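You operate a simulated robot arm through the tools that you are given. There is no shell and no other tool. Be economical: measure what you need, move in short steps, check, and stop when the job is done.

The job below is to be done with a simulated two-armed robot. You get a single attempt, and the scene is never put back.

Task
Pick up the teal-band barrel with one hand, pass it to the other hand and put it on the deck of the pipe trolley. Set down upright: teal-band barrel.

It is judged by the outcome, as a careful person would: the job done as asked, and still so three seconds after it is handed in. It fails if anything else is knocked over, pushed out of place, dropped, spilled or broken.

Robot
Two 7-joint arms with two-finger parallel grippers on one trunk, on a base that drives. Base frame: it is fixed to the floor where the robot stands at the start and does not move with it; the origin is under the middle of the robot, x ahead of it, y to its left, z up. Units: m, rad, N and s.
The left shoulder is at the start at [0.071, 0.156, 1.005], the right one opposite. Places, roughly: deck of the pipe trolley [1.5, 2.1, 0.5]. Payload 3.91 kg a hand.
The tool frame of a hand sits at the grasp point between the pads (the TCP): z along the fingers, y along the line on which they close. The tips reach 0.03 m beyond it. The gripper opens to 0.11 m. The fingers are 0.02 m wide and 0.01 m thick; the gripper's body (0.048 by 0.112 m) begins 0.055 m behind the TCP.
Orientation is told as [roll, pitch, yaw] about the base's x, y, z axes, in that order, counted from this pose: with the fingers straight down and closing along the base's y, the tool's x points along the base's -x, its y along +y and its z along -z.

Tools
- The arms move only by the tool jog_arm. It takes "left_commands", "right_commands" or both (then of equal length, played together; a hand with none holds still); each is a list of rows, each a list of 6 numbers: the shift along the tool's x, y, z in units of 30 mm (1.0 is 30 mm), then the turn, a rotation vector about the tool's x, y, z in units of 8 degrees (1.0 is 8 degrees). In form: [[tx, ty, tz, rx, ry, rz], ...]. A call has 1 to 8 rows; each row shifts and turns the commanded pose from where the row before left it, along the tool's axes as they then stand. "left_hand" and "right_hand" are, for a hand that has rows, the opening in per cent of the stroke, from 0 (shut) to 100 (fully open), set as the call begins (left out, the last holds). A call with a number of a shift or a turn outside -1 to 1 is refused whole. Each row takes 0.2 s and may step no farther than 0.05 m and 0.15 rad from the row before; otherwise, or with a gripper value out of range, the whole call is refused. Where a pose cannot be reached the arm comes as near as it can. A force on the tool above 40 N (or 10 N above the force at the start of the call, whichever is more), or a blocked arm, ends the call early, and 0.2 s more pass. Each finger travels about 0.108 m/s and halts on what it meets, pressing with about 26 N; the grip force reading is that of the motor and also rises with nothing between the fingers. The clock runs only during rows and for 0.2 s after the last one: add rows that do not move to give the fingers time. The reply holds the time, the measured pose of the TCP, the force on the tool along the base axes, the opening and the grip force, in the units named above and with some noise, with the torque about the TCP (base axes, N m) and any sound that the robot's microphone picked up.
- Cameras (640 x 400 px; columns grow to the right, rows downward): "scene" is now at [0.1329, -0.0265, 1.2126]; the picture's right is [-0.30, -0.95, 0.00], its down [-0.63, 0.20, -0.75] and it looks along [0.72, -0.23, -0.66] (base axes); focal length 289 px, centre (320, 200). "left" rides on the left gripper at [0.072, -0.017, -0.103] in its tool frame; the picture's right is [0.23, 0.97, 0.00], its down [-0.76, 0.18, -0.62] and it looks along [-0.61, 0.14, 0.78] (tool axes); focal length 222 px, centre (320, 200). "right" rides on the right gripper at [0.072, 0.017, -0.103] in its tool frame; the picture's right is [-0.23, 0.97, 0.00], its down [-0.76, -0.18, -0.62] and it looks along [-0.61, -0.14, 0.78] (tool axes); focal length 222 px, centre (320, 200). There is no depth. A picture from a camera that has moved, and an enlarged one, comes with that camera's place and axes in the base frame and with its lens. The place of the scene camera against the robot may be out by one fixed shift of up to 0.012 m in any direction.
- snapshot(camera): a new picture of that camera. No time passes.
- move_column(by): slides the trunk up (or, below 0, down) by that many m; the arms and the scene camera ride with it, the base frame stays. It gives what a move gives, with no picture.
- drive_base(legs): drives the robot by 1 to 6 legs, each [ahead, left, turn to the left] in m, m and rad, along the robot's own axes; the way and the turn of a leg run together, so that a leg with both is an arc; at most 1.5 m and 3.142 rad a leg. The arms and the cameras ride along, it lands a little off, and it stops where it bumps. It gives what a move gives.
- turn_head(pan, tilt): turns the head with the scene camera to pan (to the left, within 1.501 rad either way) and tilt (down, from -0.506 to 1.204), counted from straight ahead of the robot. It gives what a move gives.
- close_up(camera, box): a new picture of the part [left, top, right, bottom] of that camera's present view, enlarged. No time passes.
- finish_job(): hands the job in; it is judged then, once.

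Work in short steps. Places have to be worked out from the pictures, the camera data and where the tool is seen: move nearer, look again, correct. Check each grasp and each placing, and mend what went wrong. You have 120 turns and 108 pictures in all, those below and enlarged ones among them. Open the grippers and draw the arms clear of the work before you hand the job in, unless the task says otherwise; then end with one line.

The tools are called after "Request:" as a command line: name --argument value ..., lists and objects as JSON in quotes. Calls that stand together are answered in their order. jog_arm: Moves the arms, as the interface text tells. Its arguments: {"type":"object","properties":{"left_commands":{"type":"array"},"left_hand":{"type":"number"},"right_commands":{"type":"array"},"right_hand":{"type":"number"}},"required":[]} The other tools are called the same way: move_column (by) slides the trunk up or down; drive_base (legs) drives the base; turn_head (pan, tilt) turns the head that bears the scene camera; snapshot (camera) takes a picture; close_up (camera, box) takes an enlarged picture of a part of a camera's view; finish_job () hands the job in.

At the start:

```text
time_s: 0.0
left_ee_pos: [0.874, 0.144, 0.9512]
left_tcp_rot: [0.0, 0.0, 0.0]
left_contact_force: [0.1, -0.9, 0.2]
left_moment: [0.02, -0.01, 0.02]
left_grip_width: 0.1099
left_grasp_force: 0.0
right_ee_pos: [0.47, -0.2696, 0.9141]
right_tcp_rot: [0.001, 0.002, 0.0]
right_contact_force: [-1.2, 0.1, 0.9]
right_moment: [0.0, 0.02, 0.03]
right_grip_width: 0.11
right_grasp_force: 0.1
trunk travel left (down, up): [-0.45, 0.49]
robot x, y, heading: [-0.0018, 0.001, 0.002]
head pan, tilt: [-0.305, 0.721]
```

scene: 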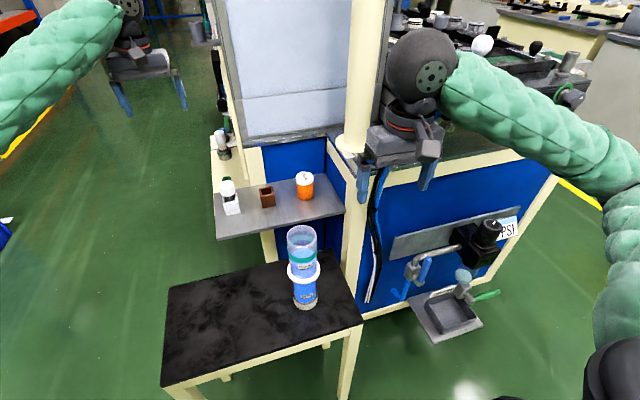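
right: 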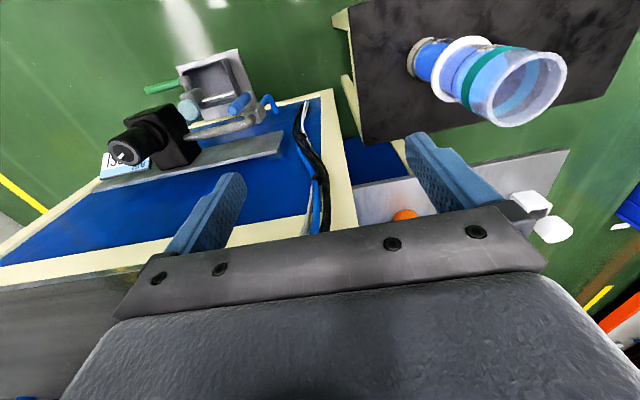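
left: 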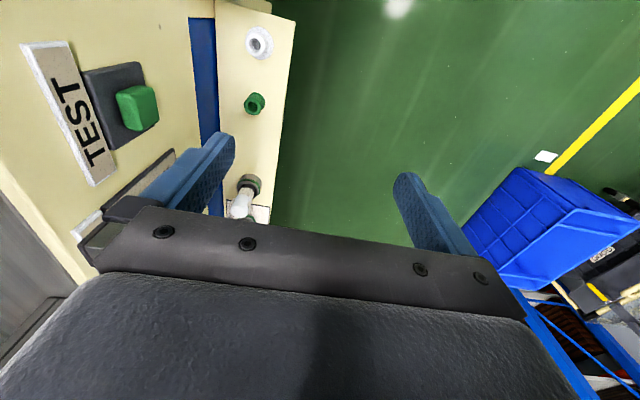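

The teal-band barrel seems to stand on the black table; I look closer at it.

Request:
close_up --camera "scene" --box '[200, 160, 360, 320]'

Request:
close_up --camera "right" --box '[380, 0, 620, 150]'

```text
2.50 times, centred on (280, 240) of scene
camera zoom: at [0.1329, -0.0265, 1.2126], right [-0.3, -0.95, 0.0], down [-0.63, 0.2, -0.75], along [0.72, -0.23, -0.66], focal length 722 px, centre (420, 100)
```

zoom: 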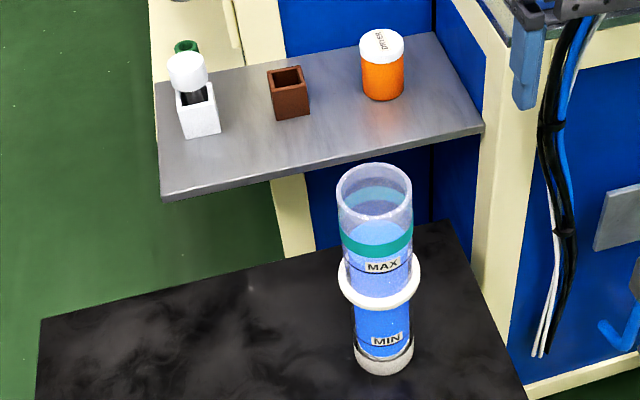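

```text
2.67 times, centred on (500, 75) of right
camera zoom: at [0.3987, -0.2533, 1.0177], right [0.23, 0.97, 0.0], down [0.76, -0.18, 0.62], along [0.61, -0.14, -0.78], focal length 592 px, centre (-160, 533)
```

zoom: 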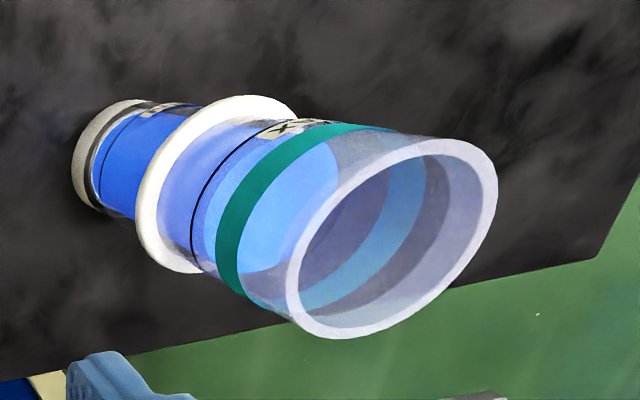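

The barrel stands around (0.477, -0.10), bottom ≈0.58, rim ≈0.82, open-topped with liquid, so it must stay upright. Before grasping I look towards the trolley.

Request:
turn_head --pan 0.95 --tilt 0.3

Request:
snapshot --camera "scene"

```text
time_s: 1.4
left_ee_pos: [0.874, 0.1434, 0.9518]
left_tcp_rot: [0.002, 0.0, 0.002]
left_contact_force: [0.5, -0.2, 0.3]
left_moment: [-0.02, 0.03, -0.01]
left_grip_width: 0.1099
left_grasp_force: 0.1
right_ee_pos: [0.4715, -0.27, 0.914]
right_tcp_rot: [0.001, 0.0, 0.0]
right_contact_force: [0.1, 0.5, 0.3]
right_moment: [-0.02, -0.01, 0.01]
right_grip_width: 0.11
right_grasp_force: 0.1
trunk travel left (down, up): [-0.45, 0.49]
robot x, y, heading: [0.0009, -0.0011, -0.002]
head pan, tilt: [0.949, 0.3]
```

```text
102 pictures are left
camera scene: at [0.1071, 0.0748, 1.2506], right [0.81, -0.58, 0.0], down [-0.17, -0.24, -0.96], along [0.56, 0.78, -0.3], focal length 289 px, centre (320, 200)
```

scene: 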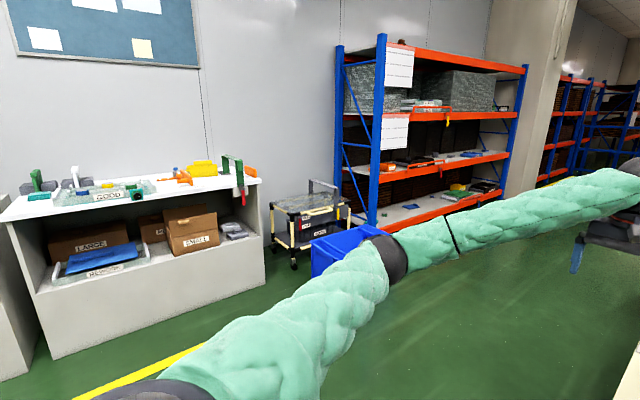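

The trolley is visible at about column 310. Enlarge it.

Request:
close_up --camera "scene" --box '[250, 165, 378, 285]'

```text
3.33 times, centred on (314, 225) of scene
camera zoom: at [0.1071, 0.0748, 1.2506], right [0.81, -0.58, 0.0], down [-0.17, -0.24, -0.96], along [0.56, 0.78, -0.3], focal length 963 px, centre (340, 117)
```

zoom: 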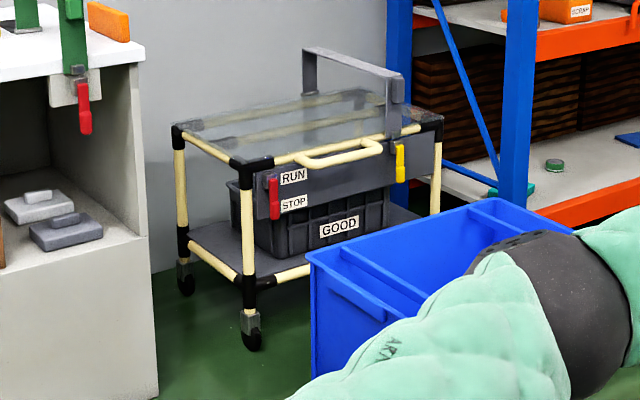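

The trolley's deck is the clear empty top with a grey arch at its right. First the pick: the right hand moves above the barrel, tips well above the rim.

Request:
turn_head --pan -0.305 --tilt 0.8

Request:
jog_arm --right_commands '[[0, 0.93, 0, 0, 0, 0], [0, 0.93, 0, 0, 0, 0], [0, 0.93, 0, 0, 0, 0], [0, 0.93, 0, 0, 0, 0], [0, 0.93, 0, 0, 0, 0], [0, 0.93, 0, 0, 0, 0], [0, 0, 0, 0, 0, 0]]' --right_hand 100

Request:
snapshot --camera "right"

Request:
snapshot --camera "scene"

```text
time_s: 2.9
left_ee_pos: [0.8757, 0.1437, 0.9512]
left_tcp_rot: [0.0, 0.0, -0.002]
left_contact_force: [-0.1, -0.6, 0.3]
left_moment: [-0.01, 0.02, -0.02]
left_grip_width: 0.11
left_grasp_force: 0.1
right_ee_pos: [0.4701, -0.2695, 0.9142]
right_tcp_rot: [0.0, 0.002, -0.001]
right_contact_force: [0.4, 0.0, 0.2]
right_moment: [0.02, 0.0, -0.02]
right_grip_width: 0.1099
right_grasp_force: 0.0
trunk travel left (down, up): [-0.45, 0.49]
robot x, y, heading: [-0.0015, 0.0003, 0.001]
head pan, tilt: [-0.305, 0.799]
```

```text
time_s: 4.2
left_ee_pos: [0.8759, 0.0409, 0.9616]
left_tcp_rot: [0.01, -0.008, -0.081]
left_contact_force: [12.6, 24.8, 8.5]
left_moment: [-0.29, -0.11, 0.84]
left_grip_width: 0.0974
left_grasp_force: 0.0
right_ee_pos: [0.4419, -0.1922, 0.9142]
right_tcp_rot: [-0.001, -0.008, -0.087]
right_contact_force: [0.4, -0.9, 0.1]
right_moment: [-0.01, 0.04, -0.02]
right_grip_width: 0.1099
right_grasp_force: 0.0
trunk travel left (down, up): [-0.45, 0.49]
robot x, y, heading: [-0.0007, -0.0291, -0.091]
head pan, tilt: [-0.305, 0.799]
stopped in row 6 (left hand): the force on the tool passed its limit at 47 N (the readings are from after the stop); the commanded pose is now the measured one
```

```text
100 pictures are left
camera right: at [0.3706, -0.1702, 1.0173], right [0.31, 0.95, 0.0], down [0.74, -0.24, 0.63], along [0.6, -0.2, -0.78], focal length 222 px, centre (320, 200)
```

right: 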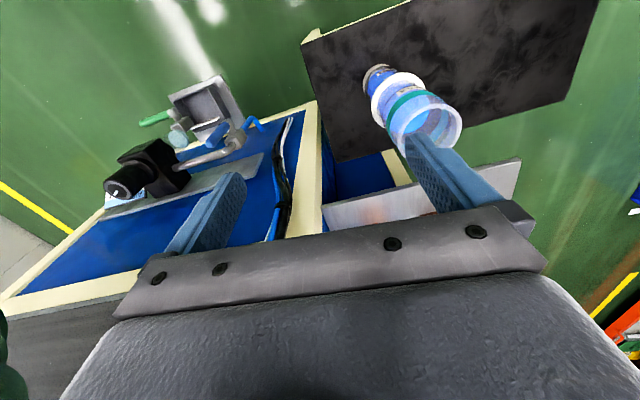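

```text
99 pictures are left
camera scene: at [0.1146, -0.0687, 1.2078], right [-0.38, -0.92, -0.01], down [-0.66, 0.28, -0.7], along [0.65, -0.27, -0.71], focal length 289 px, centre (320, 200)
```

scene: 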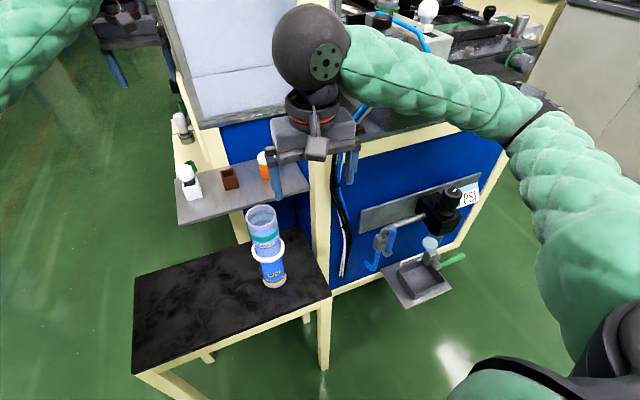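

The base got turned about -0.09 rad and the left hand is pressing on something. Look before moving anything.

Request:
snapshot --camera "left"

Request:
close_up --camera "scene" --box '[200, 0, 440, 240]'

Request:
close_up --camera "scene" --box '[0, 0, 220, 140]'

```text
98 pictures are left
camera left: at [0.8008, 0.0274, 1.0632], right [-0.15, 0.99, 0.01], down [0.77, 0.11, 0.63], along [0.62, 0.1, -0.78], focal length 222 px, centre (320, 200)
```

left: 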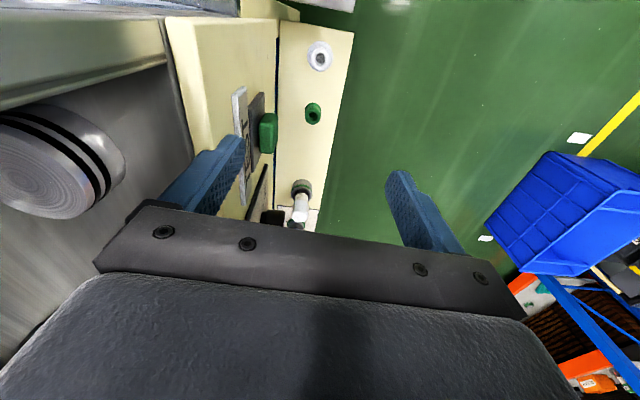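

```text
1.67 times, centred on (320, 120) of scene
camera zoom: at [0.1146, -0.0687, 1.2078], right [-0.38, -0.92, -0.01], down [-0.66, 0.28, -0.7], along [0.65, -0.27, -0.71], focal length 481 px, centre (320, 333)
```

zoom: 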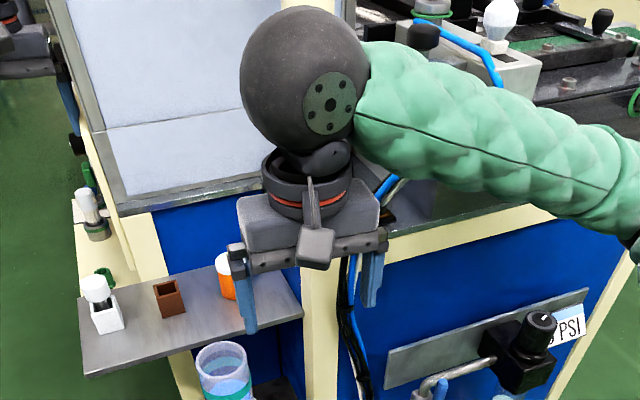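

```text
2.86 times, centred on (110, 70) of scene
camera zoom: at [0.1146, -0.0687, 1.2078], right [-0.38, -0.92, -0.01], down [-0.66, 0.28, -0.7], along [0.65, -0.27, -0.71], focal length 825 px, centre (920, 571)
```

zoom: 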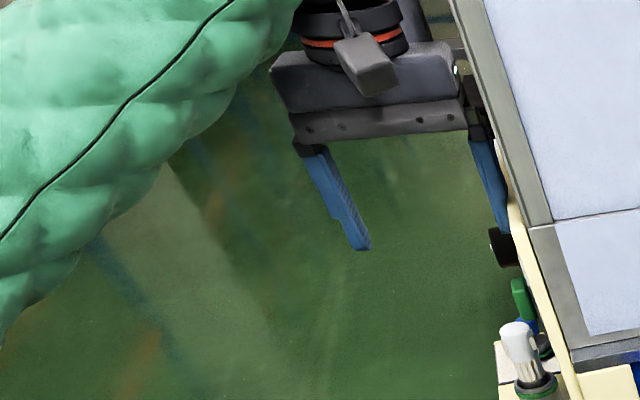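

Geometry says the right hand is clear of the post (x≈0.65), while the left finger presses the console's frame. I ease the left hand away from it (+y) slowly and watch the heading.

Request:
jog_arm --left_commands '[[0, 0.4, 0, 0, 0, 0], [0, 0.4, 0, 0, 0, 0], [0, 0.4, 0, 0, 0, 0], [0, 0.4, 0, 0, 0, 0], [0, 0, 0, 0, 0, 0]]'

Request:
snapshot --camera "left"

```text
time_s: 5.4
left_ee_pos: [0.878, 0.0847, 0.9635]
left_tcp_rot: [0.009, -0.009, -0.085]
left_contact_force: [-0.6, 0.1, 0.3]
left_moment: [-0.02, 0.01, 0.0]
left_grip_width: 0.1099
left_grasp_force: 0.2
right_ee_pos: [0.4414, -0.1912, 0.9153]
right_tcp_rot: [0.001, -0.01, -0.082]
right_contact_force: [-1.1, -0.1, -0.1]
right_moment: [0.03, -0.03, 0.01]
right_grip_width: 0.11
right_grasp_force: 0.0
trunk travel left (down, up): [-0.45, 0.49]
robot x, y, heading: [-0.0, -0.0284, -0.089]
head pan, tilt: [-0.305, 0.799]
```

```text
95 pictures are left
camera left: at [0.8033, 0.0735, 1.0644], right [-0.14, 0.99, 0.01], down [0.77, 0.11, 0.63], along [0.62, 0.1, -0.78], focal length 222 px, centre (320, 200)
```

left: 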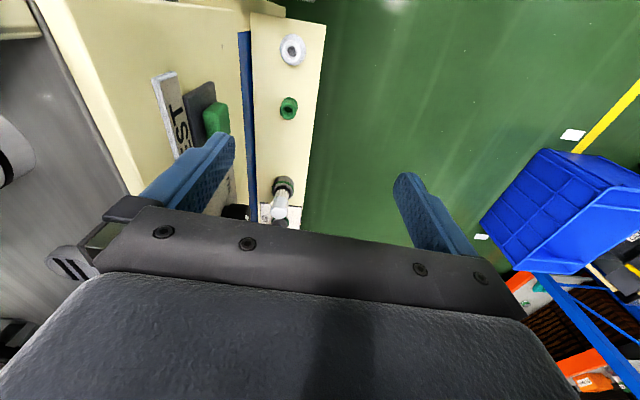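

Freed. Now check what the right elbow is near, as it likely pushed on the bench equipment.

Request:
turn_head --pan -0.9 --tilt 0.55

Request:
snapshot --camera "scene"

```text
time_s: 6.4
left_ee_pos: [0.879, 0.0873, 0.9631]
left_tcp_rot: [0.009, -0.009, -0.085]
left_contact_force: [0.3, -0.7, -0.4]
left_moment: [0.01, -0.02, 0.01]
left_grip_width: 0.1098
left_grasp_force: 0.1
right_ee_pos: [0.4419, -0.1903, 0.9153]
right_tcp_rot: [-0.004, -0.011, -0.082]
right_contact_force: [-0.5, -0.1, 0.5]
right_moment: [0.03, -0.02, -0.01]
right_grip_width: 0.1101
right_grasp_force: 0.0
trunk travel left (down, up): [-0.45, 0.49]
robot x, y, heading: [-0.0011, -0.0277, -0.09]
head pan, tilt: [-0.901, 0.55]
```

```text
94 pictures are left
camera scene: at [0.088, -0.1128, 1.2285], right [-0.83, -0.55, -0.01], down [-0.28, 0.44, -0.85], along [0.47, -0.71, -0.52], focal length 289 px, centre (320, 200)
```

scene: 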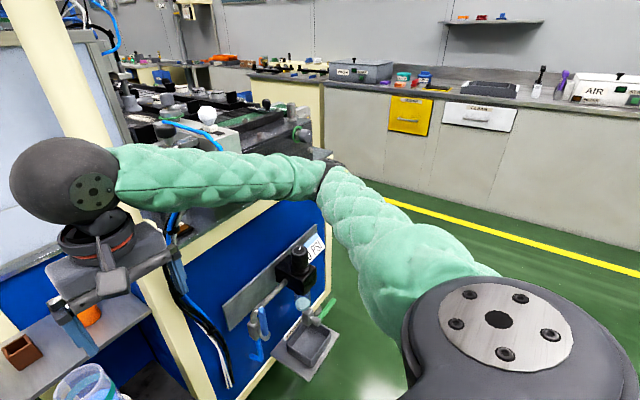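

The right forearm crowds the bench. I back the base straight away by 0.25 m, then turn a little left so that the barrel is to the right front at mid reach.

Request:
drive_base --legs '[[-0.25, 0, 0], [0, 0, 0.25]]'

Request:
turn_head --pan -0.3 --tilt 0.7

Request:
snapshot --camera "scene"

Request:
snapshot --camera "right"

```text
time_s: 9.1
left_ee_pos: [0.5787, 0.3417, 0.9515]
left_tcp_rot: [0.003, 0.003, 0.182]
left_contact_force: [0.2, -0.5, 0.2]
left_moment: [-0.01, 0.03, -0.01]
left_grip_width: 0.1099
left_grasp_force: 0.1
right_ee_pos: [0.2315, -0.0406, 0.9106]
right_tcp_rot: [-0.005, 0.003, 0.181]
right_contact_force: [0.3, 0.8, 0.0]
right_moment: [-0.03, 0.0, -0.01]
right_grip_width: 0.11
right_grasp_force: 0.1
trunk travel left (down, up): [-0.45, 0.49]
robot x, y, heading: [-0.2496, -0.0054, 0.176]
head pan, tilt: [-0.901, 0.55]
```

```text
time_s: 10.1
left_ee_pos: [0.5783, 0.3404, 0.9527]
left_tcp_rot: [0.005, 0.003, 0.183]
left_contact_force: [-0.6, 0.1, -0.3]
left_moment: [-0.01, -0.02, 0.01]
left_grip_width: 0.11
left_grasp_force: 0.0
right_ee_pos: [0.2306, -0.0423, 0.9114]
right_tcp_rot: [-0.003, 0.003, 0.182]
right_contact_force: [0.9, 0.2, -0.3]
right_moment: [-0.01, 0.01, 0.01]
right_grip_width: 0.1102
right_grasp_force: 0.1
trunk travel left (down, up): [-0.45, 0.49]
robot x, y, heading: [-0.2465, -0.0085, 0.178]
head pan, tilt: [-0.3, 0.7]
```

```text
93 pictures are left
camera scene: at [-0.1121, -0.0105, 1.2145], right [-0.12, -0.99, 0.0], down [-0.64, 0.08, -0.76], along [0.76, -0.09, -0.64], focal length 289 px, centre (320, 200)
```

scene: 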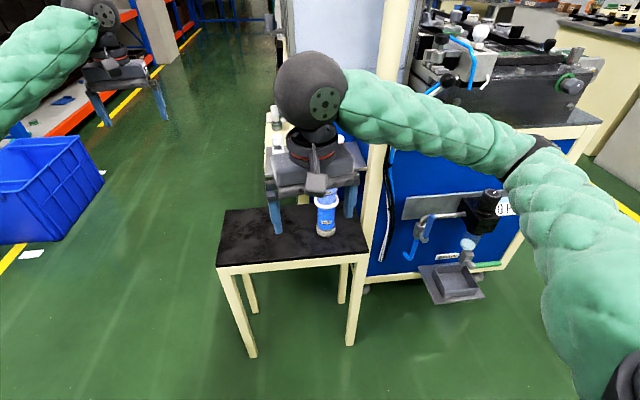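

```text
92 pictures are left
camera right: at [0.1575, -0.0386, 1.0145], right [0.05, 1.0, -0.01], down [0.78, -0.03, 0.62], along [0.62, -0.03, -0.78], focal length 222 px, centre (320, 200)
```

right: 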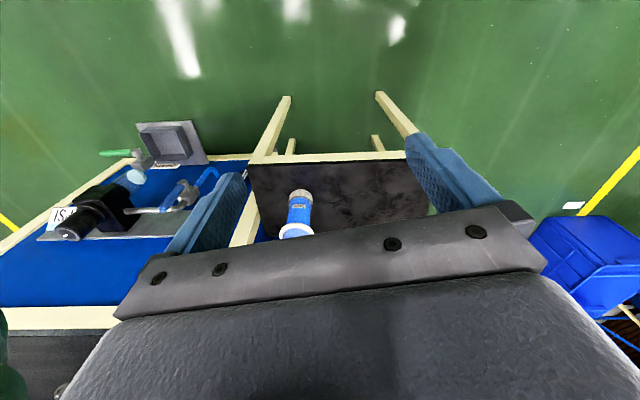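

Barrel confirmed at ≈(0.477, -0.103). Move the right hand toward above it, halfway first, watching the heading.

Request:
jog_arm --right_commands '[[-0.77, -0.35, 0, 0, 0, 0], [-0.77, -0.35, 0, 0, 0, 0], [-0.77, -0.35, 0, 0, 0, 0], [-0.77, -0.35, 0, 0, 0, 0], [-0.77, -0.35, 0, 0, 0, 0]]'

Request:
snapshot --camera "right"

Request:
snapshot --camera "scene"

```text
time_s: 11.3
left_ee_pos: [0.5776, 0.3414, 0.9514]
left_tcp_rot: [0.005, 0.004, 0.183]
left_contact_force: [-0.7, 0.2, -0.3]
left_moment: [-0.02, 0.02, 0.01]
left_grip_width: 0.1102
left_grasp_force: 0.0
right_ee_pos: [0.3543, -0.0721, 0.9097]
right_tcp_rot: [-0.005, 0.004, 0.182]
right_contact_force: [0.0, 0.7, -0.2]
right_moment: [0.01, -0.03, 0.0]
right_grip_width: 0.1101
right_grasp_force: 0.0
trunk travel left (down, up): [-0.45, 0.49]
robot x, y, heading: [-0.2479, -0.0071, 0.182]
head pan, tilt: [-0.3, 0.7]
```

```text
91 pictures are left
camera right: at [0.2808, -0.0694, 1.014], right [0.05, 1.0, -0.01], down [0.78, -0.03, 0.62], along [0.62, -0.03, -0.78], focal length 222 px, centre (320, 200)
```

right: 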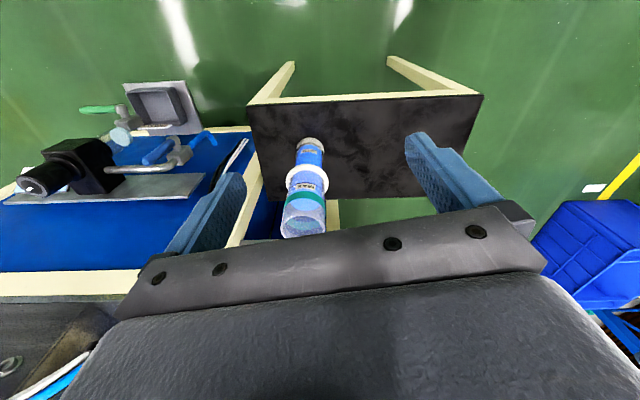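

```text
90 pictures are left
camera scene: at [-0.1119, -0.0105, 1.2144], right [-0.12, -0.99, 0.0], down [-0.64, 0.08, -0.76], along [0.76, -0.09, -0.64], focal length 289 px, centre (320, 200)
```

scene: 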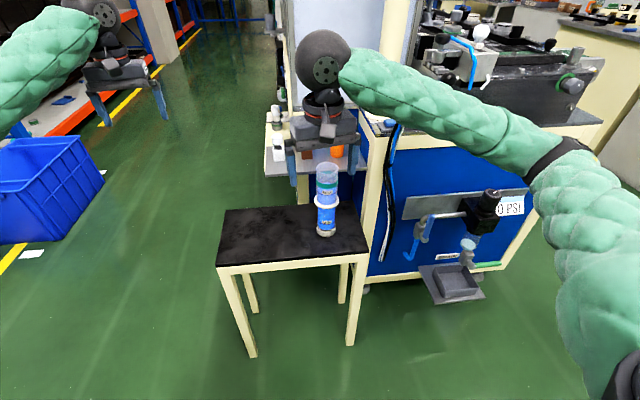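

The approach is clean; barrel refined to (0.472, -0.100). Continue to directly above it.

Request:
jog_arm --right_commands '[[-0.925, -0.405, 0, 0, 0, 0], [-0.925, -0.405, 0, 0, 0, 0], [-0.925, -0.405, 0, 0, 0, 0], [-0.925, -0.405, 0, 0, 0, 0], [0, 0, 0, 0, 0, 0]]'

Request:
snapshot --camera "right"

Request:
snapshot --camera "scene"

```text
time_s: 12.5
left_ee_pos: [0.5778, 0.3418, 0.9518]
left_tcp_rot: [0.004, 0.002, 0.184]
left_contact_force: [0.2, 0.8, -0.5]
left_moment: [-0.01, -0.03, -0.02]
left_grip_width: 0.1098
left_grasp_force: 0.0
right_ee_pos: [0.4724, -0.1015, 0.9092]
right_tcp_rot: [-0.006, 0.002, 0.184]
right_contact_force: [-0.3, -0.6, -0.7]
right_moment: [-0.01, 0.02, 0.01]
right_grip_width: 0.1102
right_grasp_force: 0.0
trunk travel left (down, up): [-0.45, 0.49]
robot x, y, heading: [-0.2488, -0.01, 0.174]
head pan, tilt: [-0.3, 0.7]
```

```text
89 pictures are left
camera right: at [0.399, -0.0994, 1.0143], right [0.05, 1.0, -0.01], down [0.78, -0.03, 0.62], along [0.62, -0.03, -0.78], focal length 222 px, centre (320, 200)
```

right: 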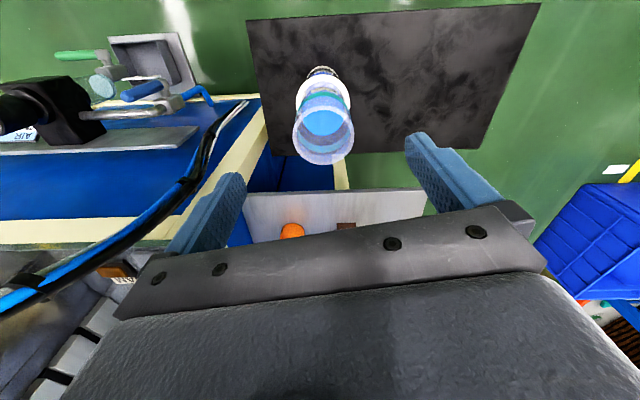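

```text
88 pictures are left
camera scene: at [-0.1123, -0.0104, 1.2145], right [-0.12, -0.99, 0.0], down [-0.64, 0.08, -0.76], along [0.76, -0.09, -0.64], focal length 289 px, centre (320, 200)
```

scene: 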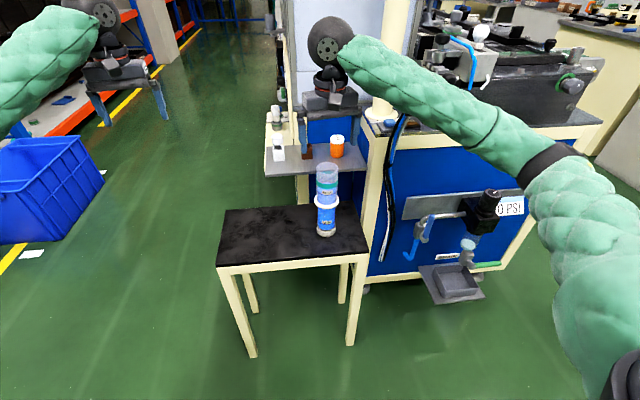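

Rim is nearly centred between the fingers. Descend 0.06 m and remeasure.

Request:
jog_arm --right_commands '[[0, 0, 0.67, 0, 0, 0], [0, 0, 0.67, 0, 0, 0], [0, 0, 0.67, 0, 0, 0], [0, 0, 0, 0, 0, 0]]'

Request:
snapshot --camera "right"

Request:
close_up --camera "scene" --box '[246, 60, 406, 260]'

```text
time_s: 13.5
left_ee_pos: [0.5771, 0.3415, 0.9511]
left_tcp_rot: [0.006, 0.004, 0.183]
left_contact_force: [0.8, 0.0, -0.1]
left_moment: [0.03, 0.01, 0.0]
left_grip_width: 0.11
left_grasp_force: 0.0
right_ee_pos: [0.4703, -0.1014, 0.8501]
right_tcp_rot: [-0.006, 0.002, 0.18]
right_contact_force: [0.4, 0.0, -1.0]
right_moment: [-0.02, -0.01, -0.01]
right_grip_width: 0.1102
right_grasp_force: 0.0
trunk travel left (down, up): [-0.45, 0.49]
robot x, y, heading: [-0.247, -0.0082, 0.182]
head pan, tilt: [-0.3, 0.7]
```

```text
87 pictures are left
camera right: at [0.3984, -0.0985, 0.9537], right [0.05, 1.0, -0.01], down [0.78, -0.03, 0.62], along [0.62, -0.03, -0.78], focal length 222 px, centre (320, 200)
```

right: 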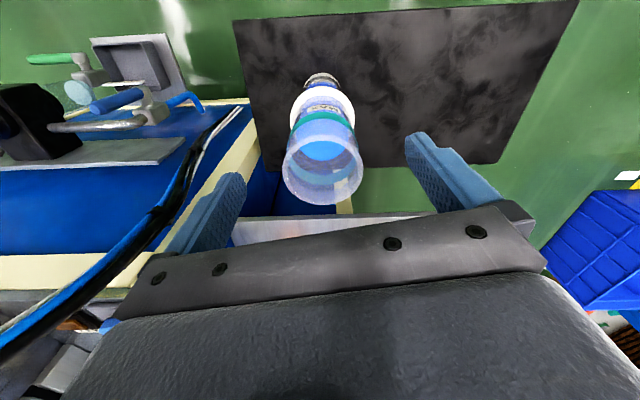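

```text
2.00 times, centred on (326, 160) of scene
camera zoom: at [-0.1122, -0.0103, 1.2145], right [-0.12, -0.99, 0.0], down [-0.64, 0.08, -0.76], along [0.76, -0.09, -0.64], focal length 578 px, centre (308, 280)
```

zoom: 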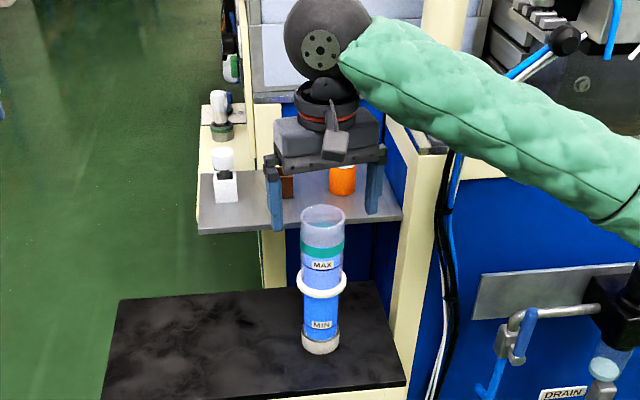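

Triangulated rim: (0.476, -0.100, 0.824). Shift 5 mm ahead and descend so that the TCP is about 27 mm below the rim.

Request:
jog_arm --right_commands '[[-0.18, 0.03, 0.3, 0, 0, 0], [0, 0, 0.5, 0, 0, 0], [0, 0, 0.5, 0, 0, 0], [0, 0, 0.47, 0, 0, 0], [0, 0, 0, 0, 0, 0]]'

Request:
snapshot --camera "right"

Request:
close_up --camera "scene" --box '[246, 60, 406, 260]'

```text
time_s: 14.7
left_ee_pos: [0.5776, 0.3407, 0.9513]
left_tcp_rot: [0.006, 0.003, 0.184]
left_contact_force: [-0.2, -0.3, -0.5]
left_moment: [-0.02, 0.01, -0.01]
left_grip_width: 0.1098
left_grasp_force: 0.0
right_ee_pos: [0.4769, -0.099, 0.7976]
right_tcp_rot: [-0.005, 0.003, 0.181]
right_contact_force: [0.3, 0.3, -0.1]
right_moment: [0.0, 0.01, 0.01]
right_grip_width: 0.1101
right_grasp_force: 0.0
trunk travel left (down, up): [-0.45, 0.49]
robot x, y, heading: [-0.2506, -0.0116, 0.173]
head pan, tilt: [-0.3, 0.7]
```

```text
85 pictures are left
camera right: at [0.4039, -0.096, 0.8999], right [0.05, 1.0, -0.01], down [0.78, -0.03, 0.62], along [0.62, -0.03, -0.78], focal length 222 px, centre (320, 200)
```

right: 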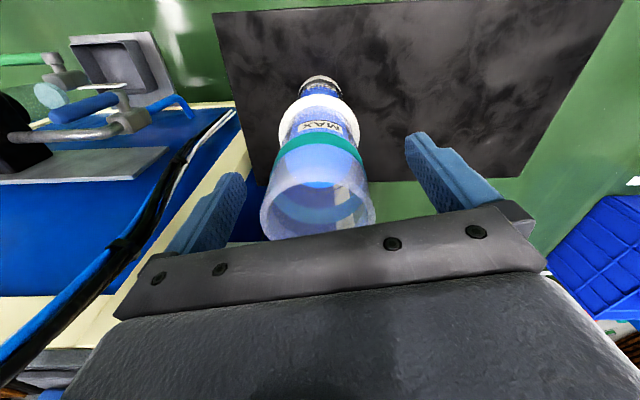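

```text
2.00 times, centred on (326, 160) of scene
camera zoom: at [-0.1122, -0.0103, 1.2145], right [-0.12, -0.99, 0.0], down [-0.64, 0.08, -0.76], along [0.76, -0.09, -0.64], focal length 578 px, centre (308, 280)
```

zoom: 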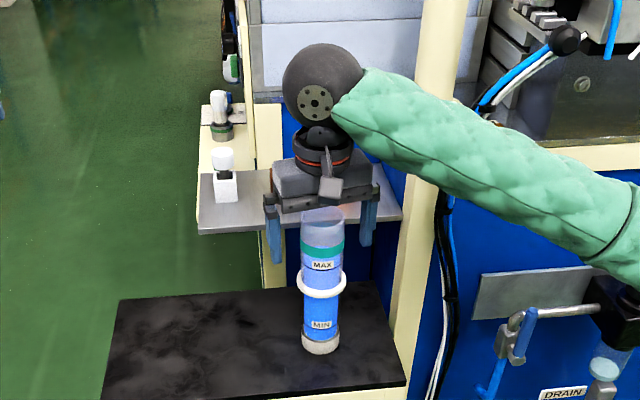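

The barrel's top is well between the pads. Close the right hand on it.

Request:
jog_arm --right_commands '[[0.08, 0, 0, 0, 0, 0], [0, 0, 0, 0, 0, 0], [0, 0, 0, 0, 0, 0], [0, 0, 0, 0, 0, 0], [0, 0, 0, 0, 0, 0]]' --right_hand 0

Request:
snapshot --camera "right"

```text
time_s: 15.9
left_ee_pos: [0.5788, 0.3399, 0.9511]
left_tcp_rot: [0.006, 0.003, 0.182]
left_contact_force: [0.7, -0.1, -0.2]
left_moment: [0.01, 0.03, 0.0]
left_grip_width: 0.1099
left_grasp_force: 0.2
right_ee_pos: [0.4751, -0.0999, 0.7962]
right_tcp_rot: [-0.006, 0.005, 0.182]
right_contact_force: [0.2, -0.8, 0.9]
right_moment: [-0.11, 0.0, -0.02]
right_grip_width: 0.0571
right_grasp_force: 26.1
trunk travel left (down, up): [-0.45, 0.49]
robot x, y, heading: [-0.2485, -0.0054, 0.179]
head pan, tilt: [-0.3, 0.7]
```

```text
83 pictures are left
camera right: at [0.4016, -0.0962, 0.8998], right [0.05, 1.0, -0.01], down [0.78, -0.03, 0.62], along [0.62, -0.03, -0.78], focal length 222 px, centre (320, 200)
```

right: 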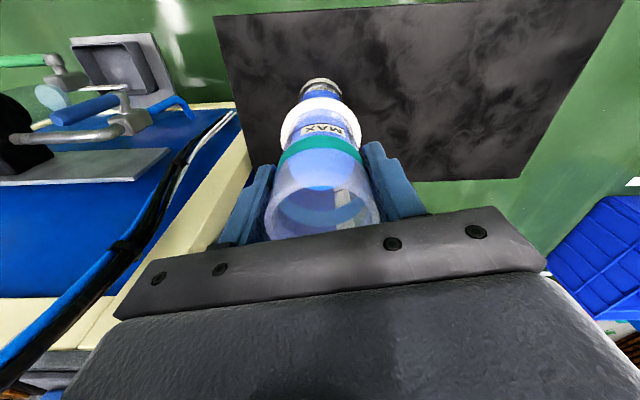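

Gripped at 57 mm width. Lift slowly 6 cm straight up.

Request:
jog_arm --right_commands '[[0, 0, -0.15, 0, 0, 0], [0, 0, -0.3, 0, 0, 0], [0, 0, -0.4, 0, 0, 0], [0, 0, -0.4, 0, 0, 0], [0, 0, -0.4, 0, 0, 0], [0, 0, -0.3, 0, 0, 0], [0, 0, -0.1, 0, 0, 0], [0, 0, 0, 0, 0, 0]]'

Request:
snapshot --camera "right"

Request:
close_up --camera "scene" --box '[246, 60, 406, 260]'

```text
time_s: 17.7
left_ee_pos: [0.5783, 0.3404, 0.9523]
left_tcp_rot: [0.006, 0.005, 0.184]
left_contact_force: [-0.1, 0.0, -0.2]
left_moment: [0.01, 0.01, 0.01]
left_grip_width: 0.1099
left_grasp_force: 0.1
right_ee_pos: [0.4746, -0.0996, 0.8588]
right_tcp_rot: [-0.005, 0.004, 0.181]
right_contact_force: [0.2, 0.4, -3.8]
right_moment: [0.0, -0.02, 0.01]
right_grip_width: 0.057
right_grasp_force: 25.9
trunk travel left (down, up): [-0.45, 0.49]
robot x, y, heading: [-0.2475, -0.0063, 0.172]
head pan, tilt: [-0.3, 0.7]
```

```text
82 pictures are left
camera right: at [0.4012, -0.0962, 0.9617], right [0.05, 1.0, -0.01], down [0.78, -0.03, 0.62], along [0.62, -0.03, -0.78], focal length 222 px, centre (320, 200)
```

right: 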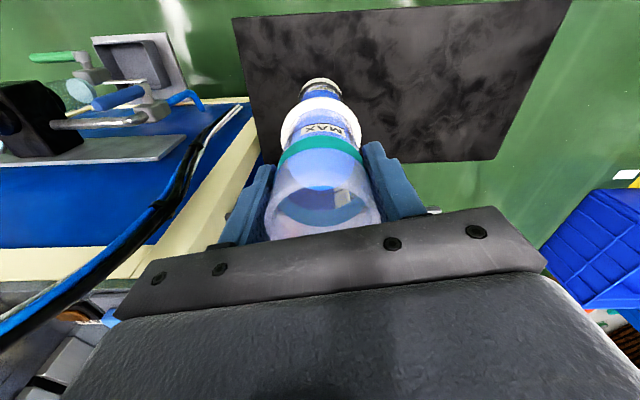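

```text
2.00 times, centred on (326, 160) of scene
camera zoom: at [-0.1118, -0.0104, 1.2144], right [-0.12, -0.99, 0.0], down [-0.64, 0.08, -0.76], along [0.76, -0.09, -0.64], focal length 578 px, centre (308, 280)
```

zoom: 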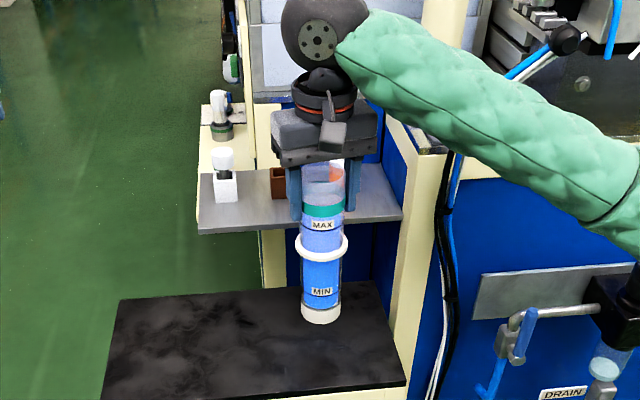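

Held well (≈0.4 kg). Back off 0.2 m from the table and turn left into free floor, gently, for the hand-over.

Request:
drive_base --legs '[[-0.2, 0, 0], [0, 0, 0.35], [0, 0, 0.35]]'

Request:
turn_head --pan 0.0 --tilt 0.6

Request:
snapshot --camera "scene"

```text
time_s: 21.5
left_ee_pos: [-0.0436, 0.7587, 0.9514]
left_tcp_rot: [0.005, 0.002, 0.89]
left_contact_force: [-0.5, -0.2, -0.6]
left_moment: [0.0, -0.04, 0.04]
left_grip_width: 0.1098
left_grasp_force: 0.1
right_ee_pos: [0.1639, 0.3563, 0.8569]
right_tcp_rot: [-0.005, 0.003, 0.889]
right_contact_force: [-0.3, -0.2, -3.5]
right_moment: [-0.01, 0.02, 0.02]
right_grip_width: 0.057
right_grasp_force: 26.5
trunk travel left (down, up): [-0.45, 0.49]
robot x, y, heading: [-0.4455, -0.041, 0.885]
head pan, tilt: [-0.3, 0.7]
```

```text
time_s: 22.3
left_ee_pos: [-0.0438, 0.7581, 0.9514]
left_tcp_rot: [0.005, 0.003, 0.89]
left_contact_force: [0.5, 1.0, -0.4]
left_moment: [0.01, 0.01, -0.01]
left_grip_width: 0.1098
left_grasp_force: 0.0
right_ee_pos: [0.1646, 0.3566, 0.8576]
right_tcp_rot: [-0.005, 0.004, 0.888]
right_contact_force: [0.3, -0.4, -4.2]
right_moment: [-0.01, 0.02, 0.06]
right_grip_width: 0.0571
right_grasp_force: 26.0
trunk travel left (down, up): [-0.45, 0.49]
robot x, y, heading: [-0.4454, -0.043, 0.885]
head pan, tilt: [0.0, 0.6]
```

```text
80 pictures are left
camera scene: at [-0.3549, 0.0634, 1.223], right [0.77, -0.63, 0.0], down [-0.36, -0.44, -0.82], along [0.52, 0.64, -0.57], focal length 289 px, centre (320, 200)
```

scene: 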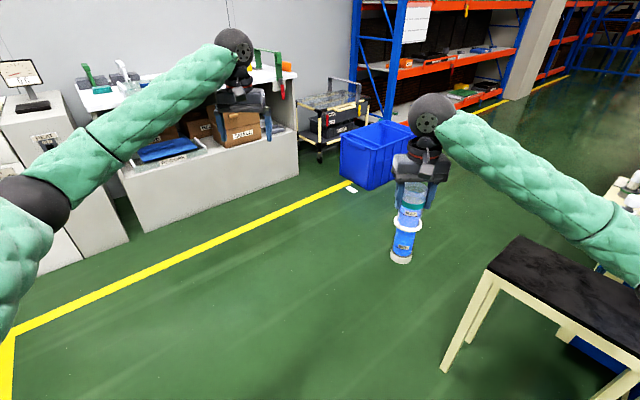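

Clear space here. I bring the barrel to the robot's centre line with the right hand while the left hand draws back.

Request:
jog_arm --right_commands '[[0, 0.4, 0, 0, 0, 0], [0, 0.8, 0, 0, 0, 0], [0, 0.9, 0, 0, 0, 0], [0, 0.9, 0, 0, 0, 0], [0, 0.9, 0, 0, 0, 0], [0, 0.9, 0, 0, 0, 0], [0, 0.9, 0, 0, 0, 0], [0, 0.6, 0, 0, 0, 0]]' --left_commands '[[1, 0, 0, 0, 0, 0], [1, 0, 0, 0, 0, 0.5], [1, 0, 0, 0, 0, 0.5], [1, 0, 0, 0, 0, 0.5], [1, 0, 0, 0, 0, 0.5], [1, 0, 0, 0, 0, 0.5], [1, 0, 0, 0, 0, 0.5], [1, 0, 0, 0, 0, 0.5]]'

Request:
snapshot --camera "scene"

```text
time_s: 24.1
left_ee_pos: [-0.2257, 0.6028, 0.9517]
left_tcp_rot: [0.003, 0.006, 0.399]
left_contact_force: [0.1, -0.2, 0.3]
left_moment: [0.01, 0.0, -0.01]
left_grip_width: 0.1103
left_grasp_force: 0.1
right_ee_pos: [0.0185, 0.4759, 0.8574]
right_tcp_rot: [-0.005, 0.003, 0.889]
right_contact_force: [-0.6, 0.0, -3.1]
right_moment: [0.02, -0.02, -0.02]
right_grip_width: 0.0571
right_grasp_force: 26.3
trunk travel left (down, up): [-0.45, 0.49]
robot x, y, heading: [-0.4491, -0.0431, 0.886]
head pan, tilt: [0.0, 0.6]
```

```text
79 pictures are left
camera scene: at [-0.3557, 0.0634, 1.2232], right [0.77, -0.63, 0.0], down [-0.36, -0.44, -0.82], along [0.52, 0.64, -0.57], focal length 289 px, centre (320, 200)
```

scene: 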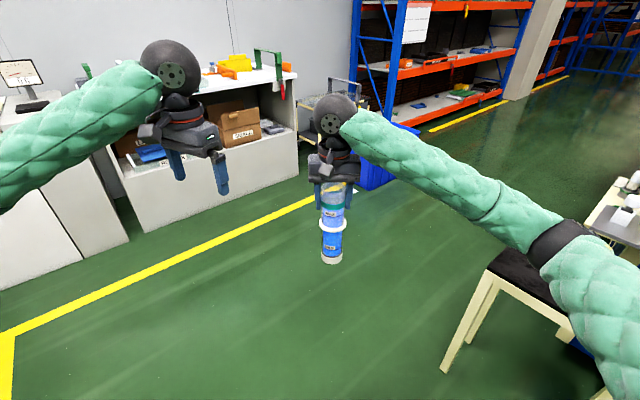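

Now pitch the left hand up 60° in place so that its fingers point forward and somewhat down.

Request:
jog_arm --left_commands '[[0, 0, 0, 0, -0.94, 0], [0, 0, 0, 0, -0.94, 0], [0, 0, 0, 0, -0.94, 0], [0, 0, 0, 0, -0.94, 0], [0, 0, 0, 0, -0.94, 0], [0, 0, 0, 0, -0.94, 0], [0, 0, 0, 0, -0.94, 0], [0, 0, 0, 0, -0.94, 0]]' --left_hand 100

Request:
snapshot --camera "scene"

Request:
snapshot --camera "left"

```text
time_s: 25.9
left_ee_pos: [-0.2253, 0.6055, 0.9531]
left_tcp_rot: [0.003, -1.046, 0.398]
left_contact_force: [-0.2, 0.1, 1.4]
left_moment: [0.02, -0.04, 0.01]
left_grip_width: 0.11
left_grasp_force: 0.1
right_ee_pos: [0.0184, 0.4755, 0.8572]
right_tcp_rot: [-0.005, 0.005, 0.888]
right_contact_force: [-0.5, 0.6, -3.3]
right_moment: [0.01, 0.02, 0.02]
right_grip_width: 0.057
right_grasp_force: 26.0
trunk travel left (down, up): [-0.45, 0.49]
robot x, y, heading: [-0.4427, -0.0405, 0.888]
head pan, tilt: [0.0, 0.6]
```

```text
78 pictures are left
camera scene: at [-0.3554, 0.0635, 1.2232], right [0.77, -0.63, 0.0], down [-0.36, -0.44, -0.82], along [0.52, 0.64, -0.57], focal length 289 px, centre (320, 200)
```

scene: 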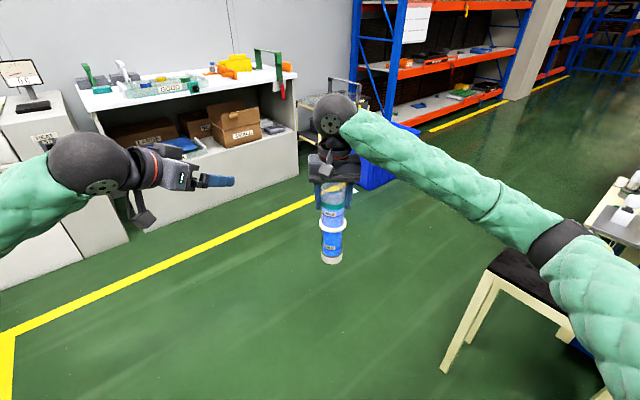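

```text
77 pictures are left
camera left: at [-0.3353, 0.5396, 0.941], right [-0.49, 0.85, -0.19], down [-0.21, 0.1, 0.97], along [0.85, 0.51, 0.13], focal length 222 px, centre (320, 200)
```

left: 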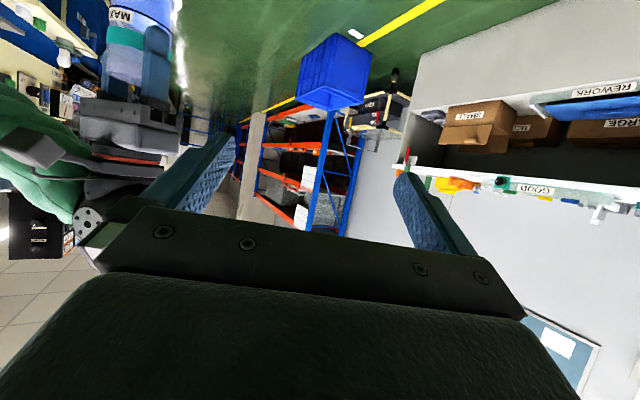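

Works. Move the left hand to a pre-grasp 0.15 m short of the barrel's lower section, along its finger line.

Request:
jog_arm --left_commands '[[0.504, -0.894, 0.506, 0, 0, 0], [0.504, -0.894, 0.506, 0, 0, 0], [0.504, -0.894, 0.506, 0, 0, 0], [0.504, -0.894, 0.506, 0, 0, 0], [0.504, -0.894, 0.506, 0, 0, 0], [0.504, -0.894, 0.506, 0, 0, 0], [0.504, -0.894, 0.506, 0, 0, 0], [0.504, -0.894, 0.506, 0, 0, 0]]'

Request:
snapshot --camera "scene"

Request:
snapshot --camera "left"

```text
time_s: 27.7
left_ee_pos: [-0.0991, 0.4255, 0.786]
left_tcp_rot: [0.005, -1.045, 0.397]
left_contact_force: [-0.5, 0.2, 1.1]
left_moment: [-0.01, -0.01, 0.0]
left_grip_width: 0.1103
left_grasp_force: 0.1
right_ee_pos: [0.0182, 0.4749, 0.8574]
right_tcp_rot: [-0.005, 0.004, 0.887]
right_contact_force: [0.0, 0.2, -3.5]
right_moment: [-0.02, -0.02, -0.02]
right_grip_width: 0.0572
right_grasp_force: 25.8
trunk travel left (down, up): [-0.45, 0.49]
robot x, y, heading: [-0.4432, -0.0457, 0.893]
head pan, tilt: [0.0, 0.6]
```

```text
76 pictures are left
camera scene: at [-0.3549, 0.0634, 1.2232], right [0.78, -0.63, 0.0], down [-0.36, -0.44, -0.82], along [0.52, 0.64, -0.57], focal length 289 px, centre (320, 200)
```

scene: 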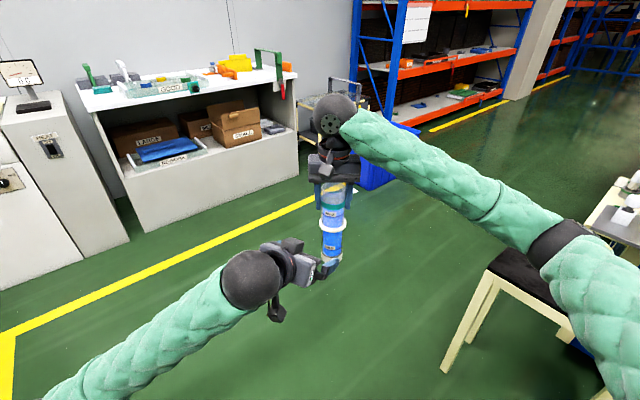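

```text
75 pictures are left
camera left: at [-0.2098, 0.3601, 0.7756], right [-0.49, 0.85, -0.19], down [-0.21, 0.1, 0.97], along [0.85, 0.51, 0.13], focal length 222 px, centre (320, 200)
```

left: 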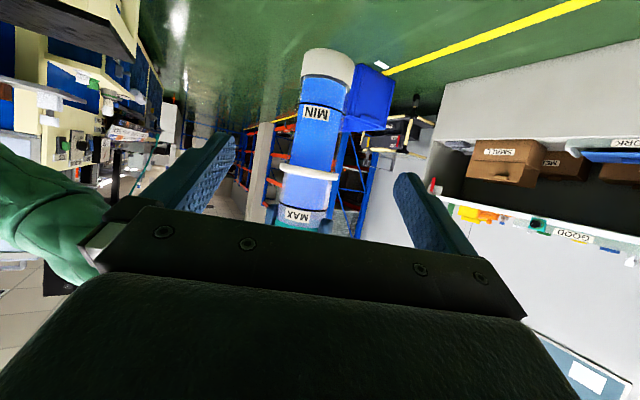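

The left view puts the barrel axis at (0.0185, 0.474), blue section z≈0.68–0.77: the finger line is on target. Advance 0.10 m first and check.

Request:
jog_arm --left_commands '[[0, 0, 0.7, 0, 0, 0], [0, 0, 0.7, 0, 0, 0], [0, 0, 0.7, 0, 0, 0], [0, 0, 0.7, 0, 0, 0], [0, 0, 0.5, 0, 0, 0], [0, 0, 0, 0, 0, 0]]'

Request:
snapshot --camera "left"

Request:
close_up --camera "scene" --box '[220, 80, 400, 340]'

```text
time_s: 29.1
left_ee_pos: [-0.0205, 0.4591, 0.7365]
left_tcp_rot: [0.005, -1.044, 0.398]
left_contact_force: [-0.3, 0.1, -0.4]
left_moment: [0.02, 0.02, -0.02]
left_grip_width: 0.1099
left_grasp_force: 0.1
right_ee_pos: [0.0176, 0.4749, 0.857]
right_tcp_rot: [-0.005, 0.005, 0.888]
right_contact_force: [0.1, -0.2, -3.8]
right_moment: [0.0, 0.01, -0.03]
right_grip_width: 0.0571
right_grasp_force: 26.4
trunk travel left (down, up): [-0.45, 0.49]
robot x, y, heading: [-0.4486, -0.0411, 0.885]
head pan, tilt: [0.0, 0.6]
```

```text
74 pictures are left
camera left: at [-0.1312, 0.3932, 0.7254], right [-0.49, 0.85, -0.19], down [-0.21, 0.1, 0.97], along [0.85, 0.51, 0.13], focal length 222 px, centre (320, 200)
```

left: 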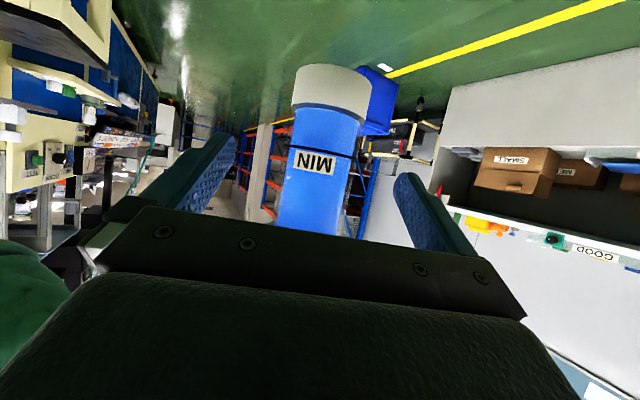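

```text
1.54 times, centred on (310, 210) of scene
camera zoom: at [-0.3551, 0.0633, 1.2231], right [0.77, -0.63, 0.0], down [-0.36, -0.44, -0.82], along [0.52, 0.64, -0.57], focal length 444 px, centre (335, 185)
```

zoom: 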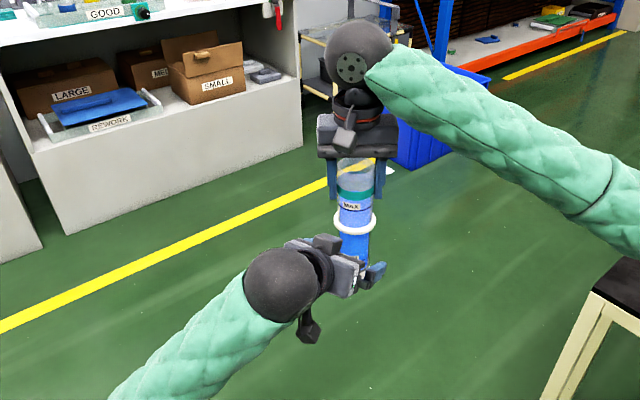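

Aligned. Advance the last 42 mm slowly.

Request:
jog_arm --left_commands '[[0, 0, 0.4, 0, 0, 0], [0, 0, 0.4, 0, 0, 0], [0, 0, 0.35, 0, 0, 0], [0, 0, 0.25, 0, 0, 0], [0, 0, 0, 0, 0, 0]]'

Request:
snapshot --camera "left"

Request:
close_up --camera "scene" --box '[260, 130, 400, 300]'

```text
time_s: 30.3
left_ee_pos: [0.011, 0.4734, 0.7159]
left_tcp_rot: [0.006, -1.044, 0.398]
left_contact_force: [0.0, 0.3, 0.6]
left_moment: [0.0, 0.01, -0.02]
left_grip_width: 0.1099
left_grasp_force: 0.0
right_ee_pos: [0.0184, 0.4764, 0.8581]
right_tcp_rot: [-0.005, 0.003, 0.889]
right_contact_force: [-0.3, -0.4, -4.1]
right_moment: [-0.01, 0.02, 0.01]
right_grip_width: 0.0572
right_grasp_force: 26.2
trunk travel left (down, up): [-0.45, 0.49]
robot x, y, heading: [-0.4405, -0.0437, 0.886]
head pan, tilt: [0.0, 0.6]
```

```text
72 pictures are left
camera left: at [-0.0985, 0.4069, 0.7038], right [-0.49, 0.85, -0.19], down [-0.21, 0.1, 0.97], along [0.85, 0.51, 0.13], focal length 222 px, centre (320, 200)
```

left: 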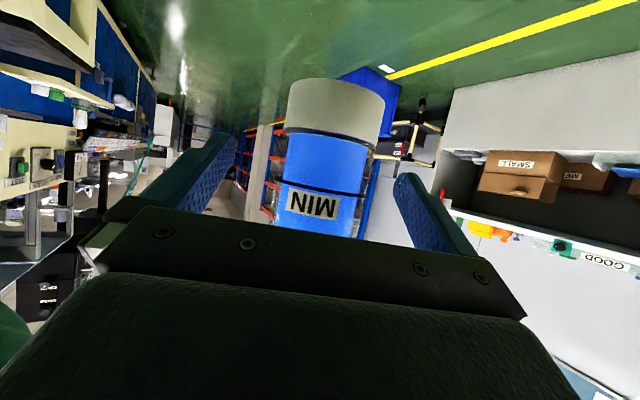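

```text
2.35 times, centred on (330, 215) of scene
camera zoom: at [-0.3551, 0.0634, 1.2231], right [0.77, -0.63, 0.0], down [-0.36, -0.44, -0.82], along [0.52, 0.64, -0.57], focal length 680 px, centre (296, 165)
```

zoom: 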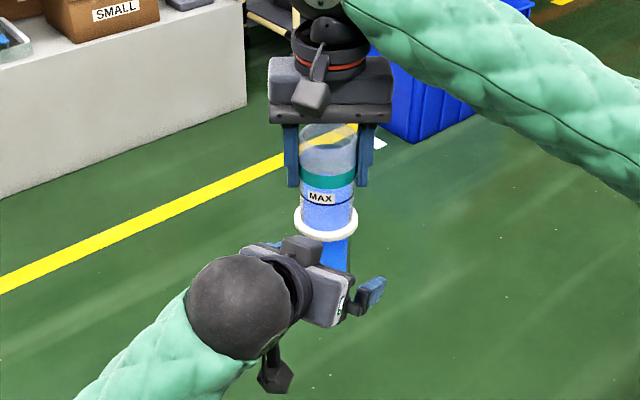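

In place with no contact. Close the left hand.

Request:
jog_arm --left_commands '[[0, 0, 0, 0, 0, 0], [0, 0, 0, 0, 0, 0], [0, 0, 0, 0, 0, 0], [0, 0, 0, 0, 0, 0], [0, 0, 0, 0, 0, 0]]' --left_hand 0

Request:
snapshot --camera "left"

```text
time_s: 31.5
left_ee_pos: [0.0125, 0.4721, 0.7154]
left_tcp_rot: [0.005, -1.044, 0.397]
left_contact_force: [-5.3, 11.1, -0.1]
left_moment: [-0.8, -0.42, 0.31]
left_grip_width: 0.0544
left_grasp_force: 25.7
right_ee_pos: [0.0182, 0.4766, 0.8568]
right_tcp_rot: [-0.005, 0.004, 0.888]
right_contact_force: [5.4, -10.7, 0.5]
right_moment: [-0.84, -0.3, -0.24]
right_grip_width: 0.0568
right_grasp_force: 26.1
trunk travel left (down, up): [-0.45, 0.49]
robot x, y, heading: [-0.4436, -0.0436, 0.885]
head pan, tilt: [0.0, 0.6]
```

```text
70 pictures are left
camera left: at [-0.0985, 0.407, 0.7038], right [-0.49, 0.85, -0.19], down [-0.21, 0.1, 0.97], along [0.85, 0.51, 0.13], focal length 222 px, centre (320, 200)
```

left: 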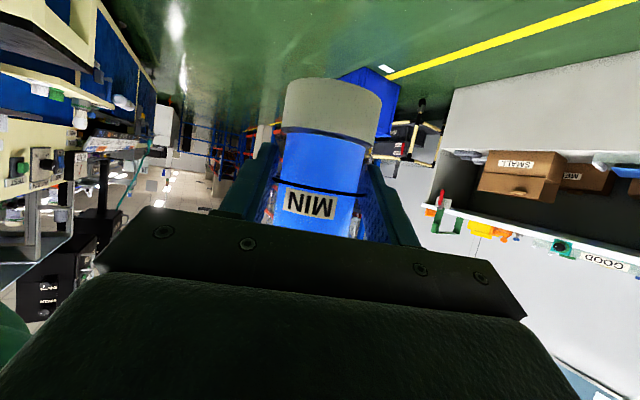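

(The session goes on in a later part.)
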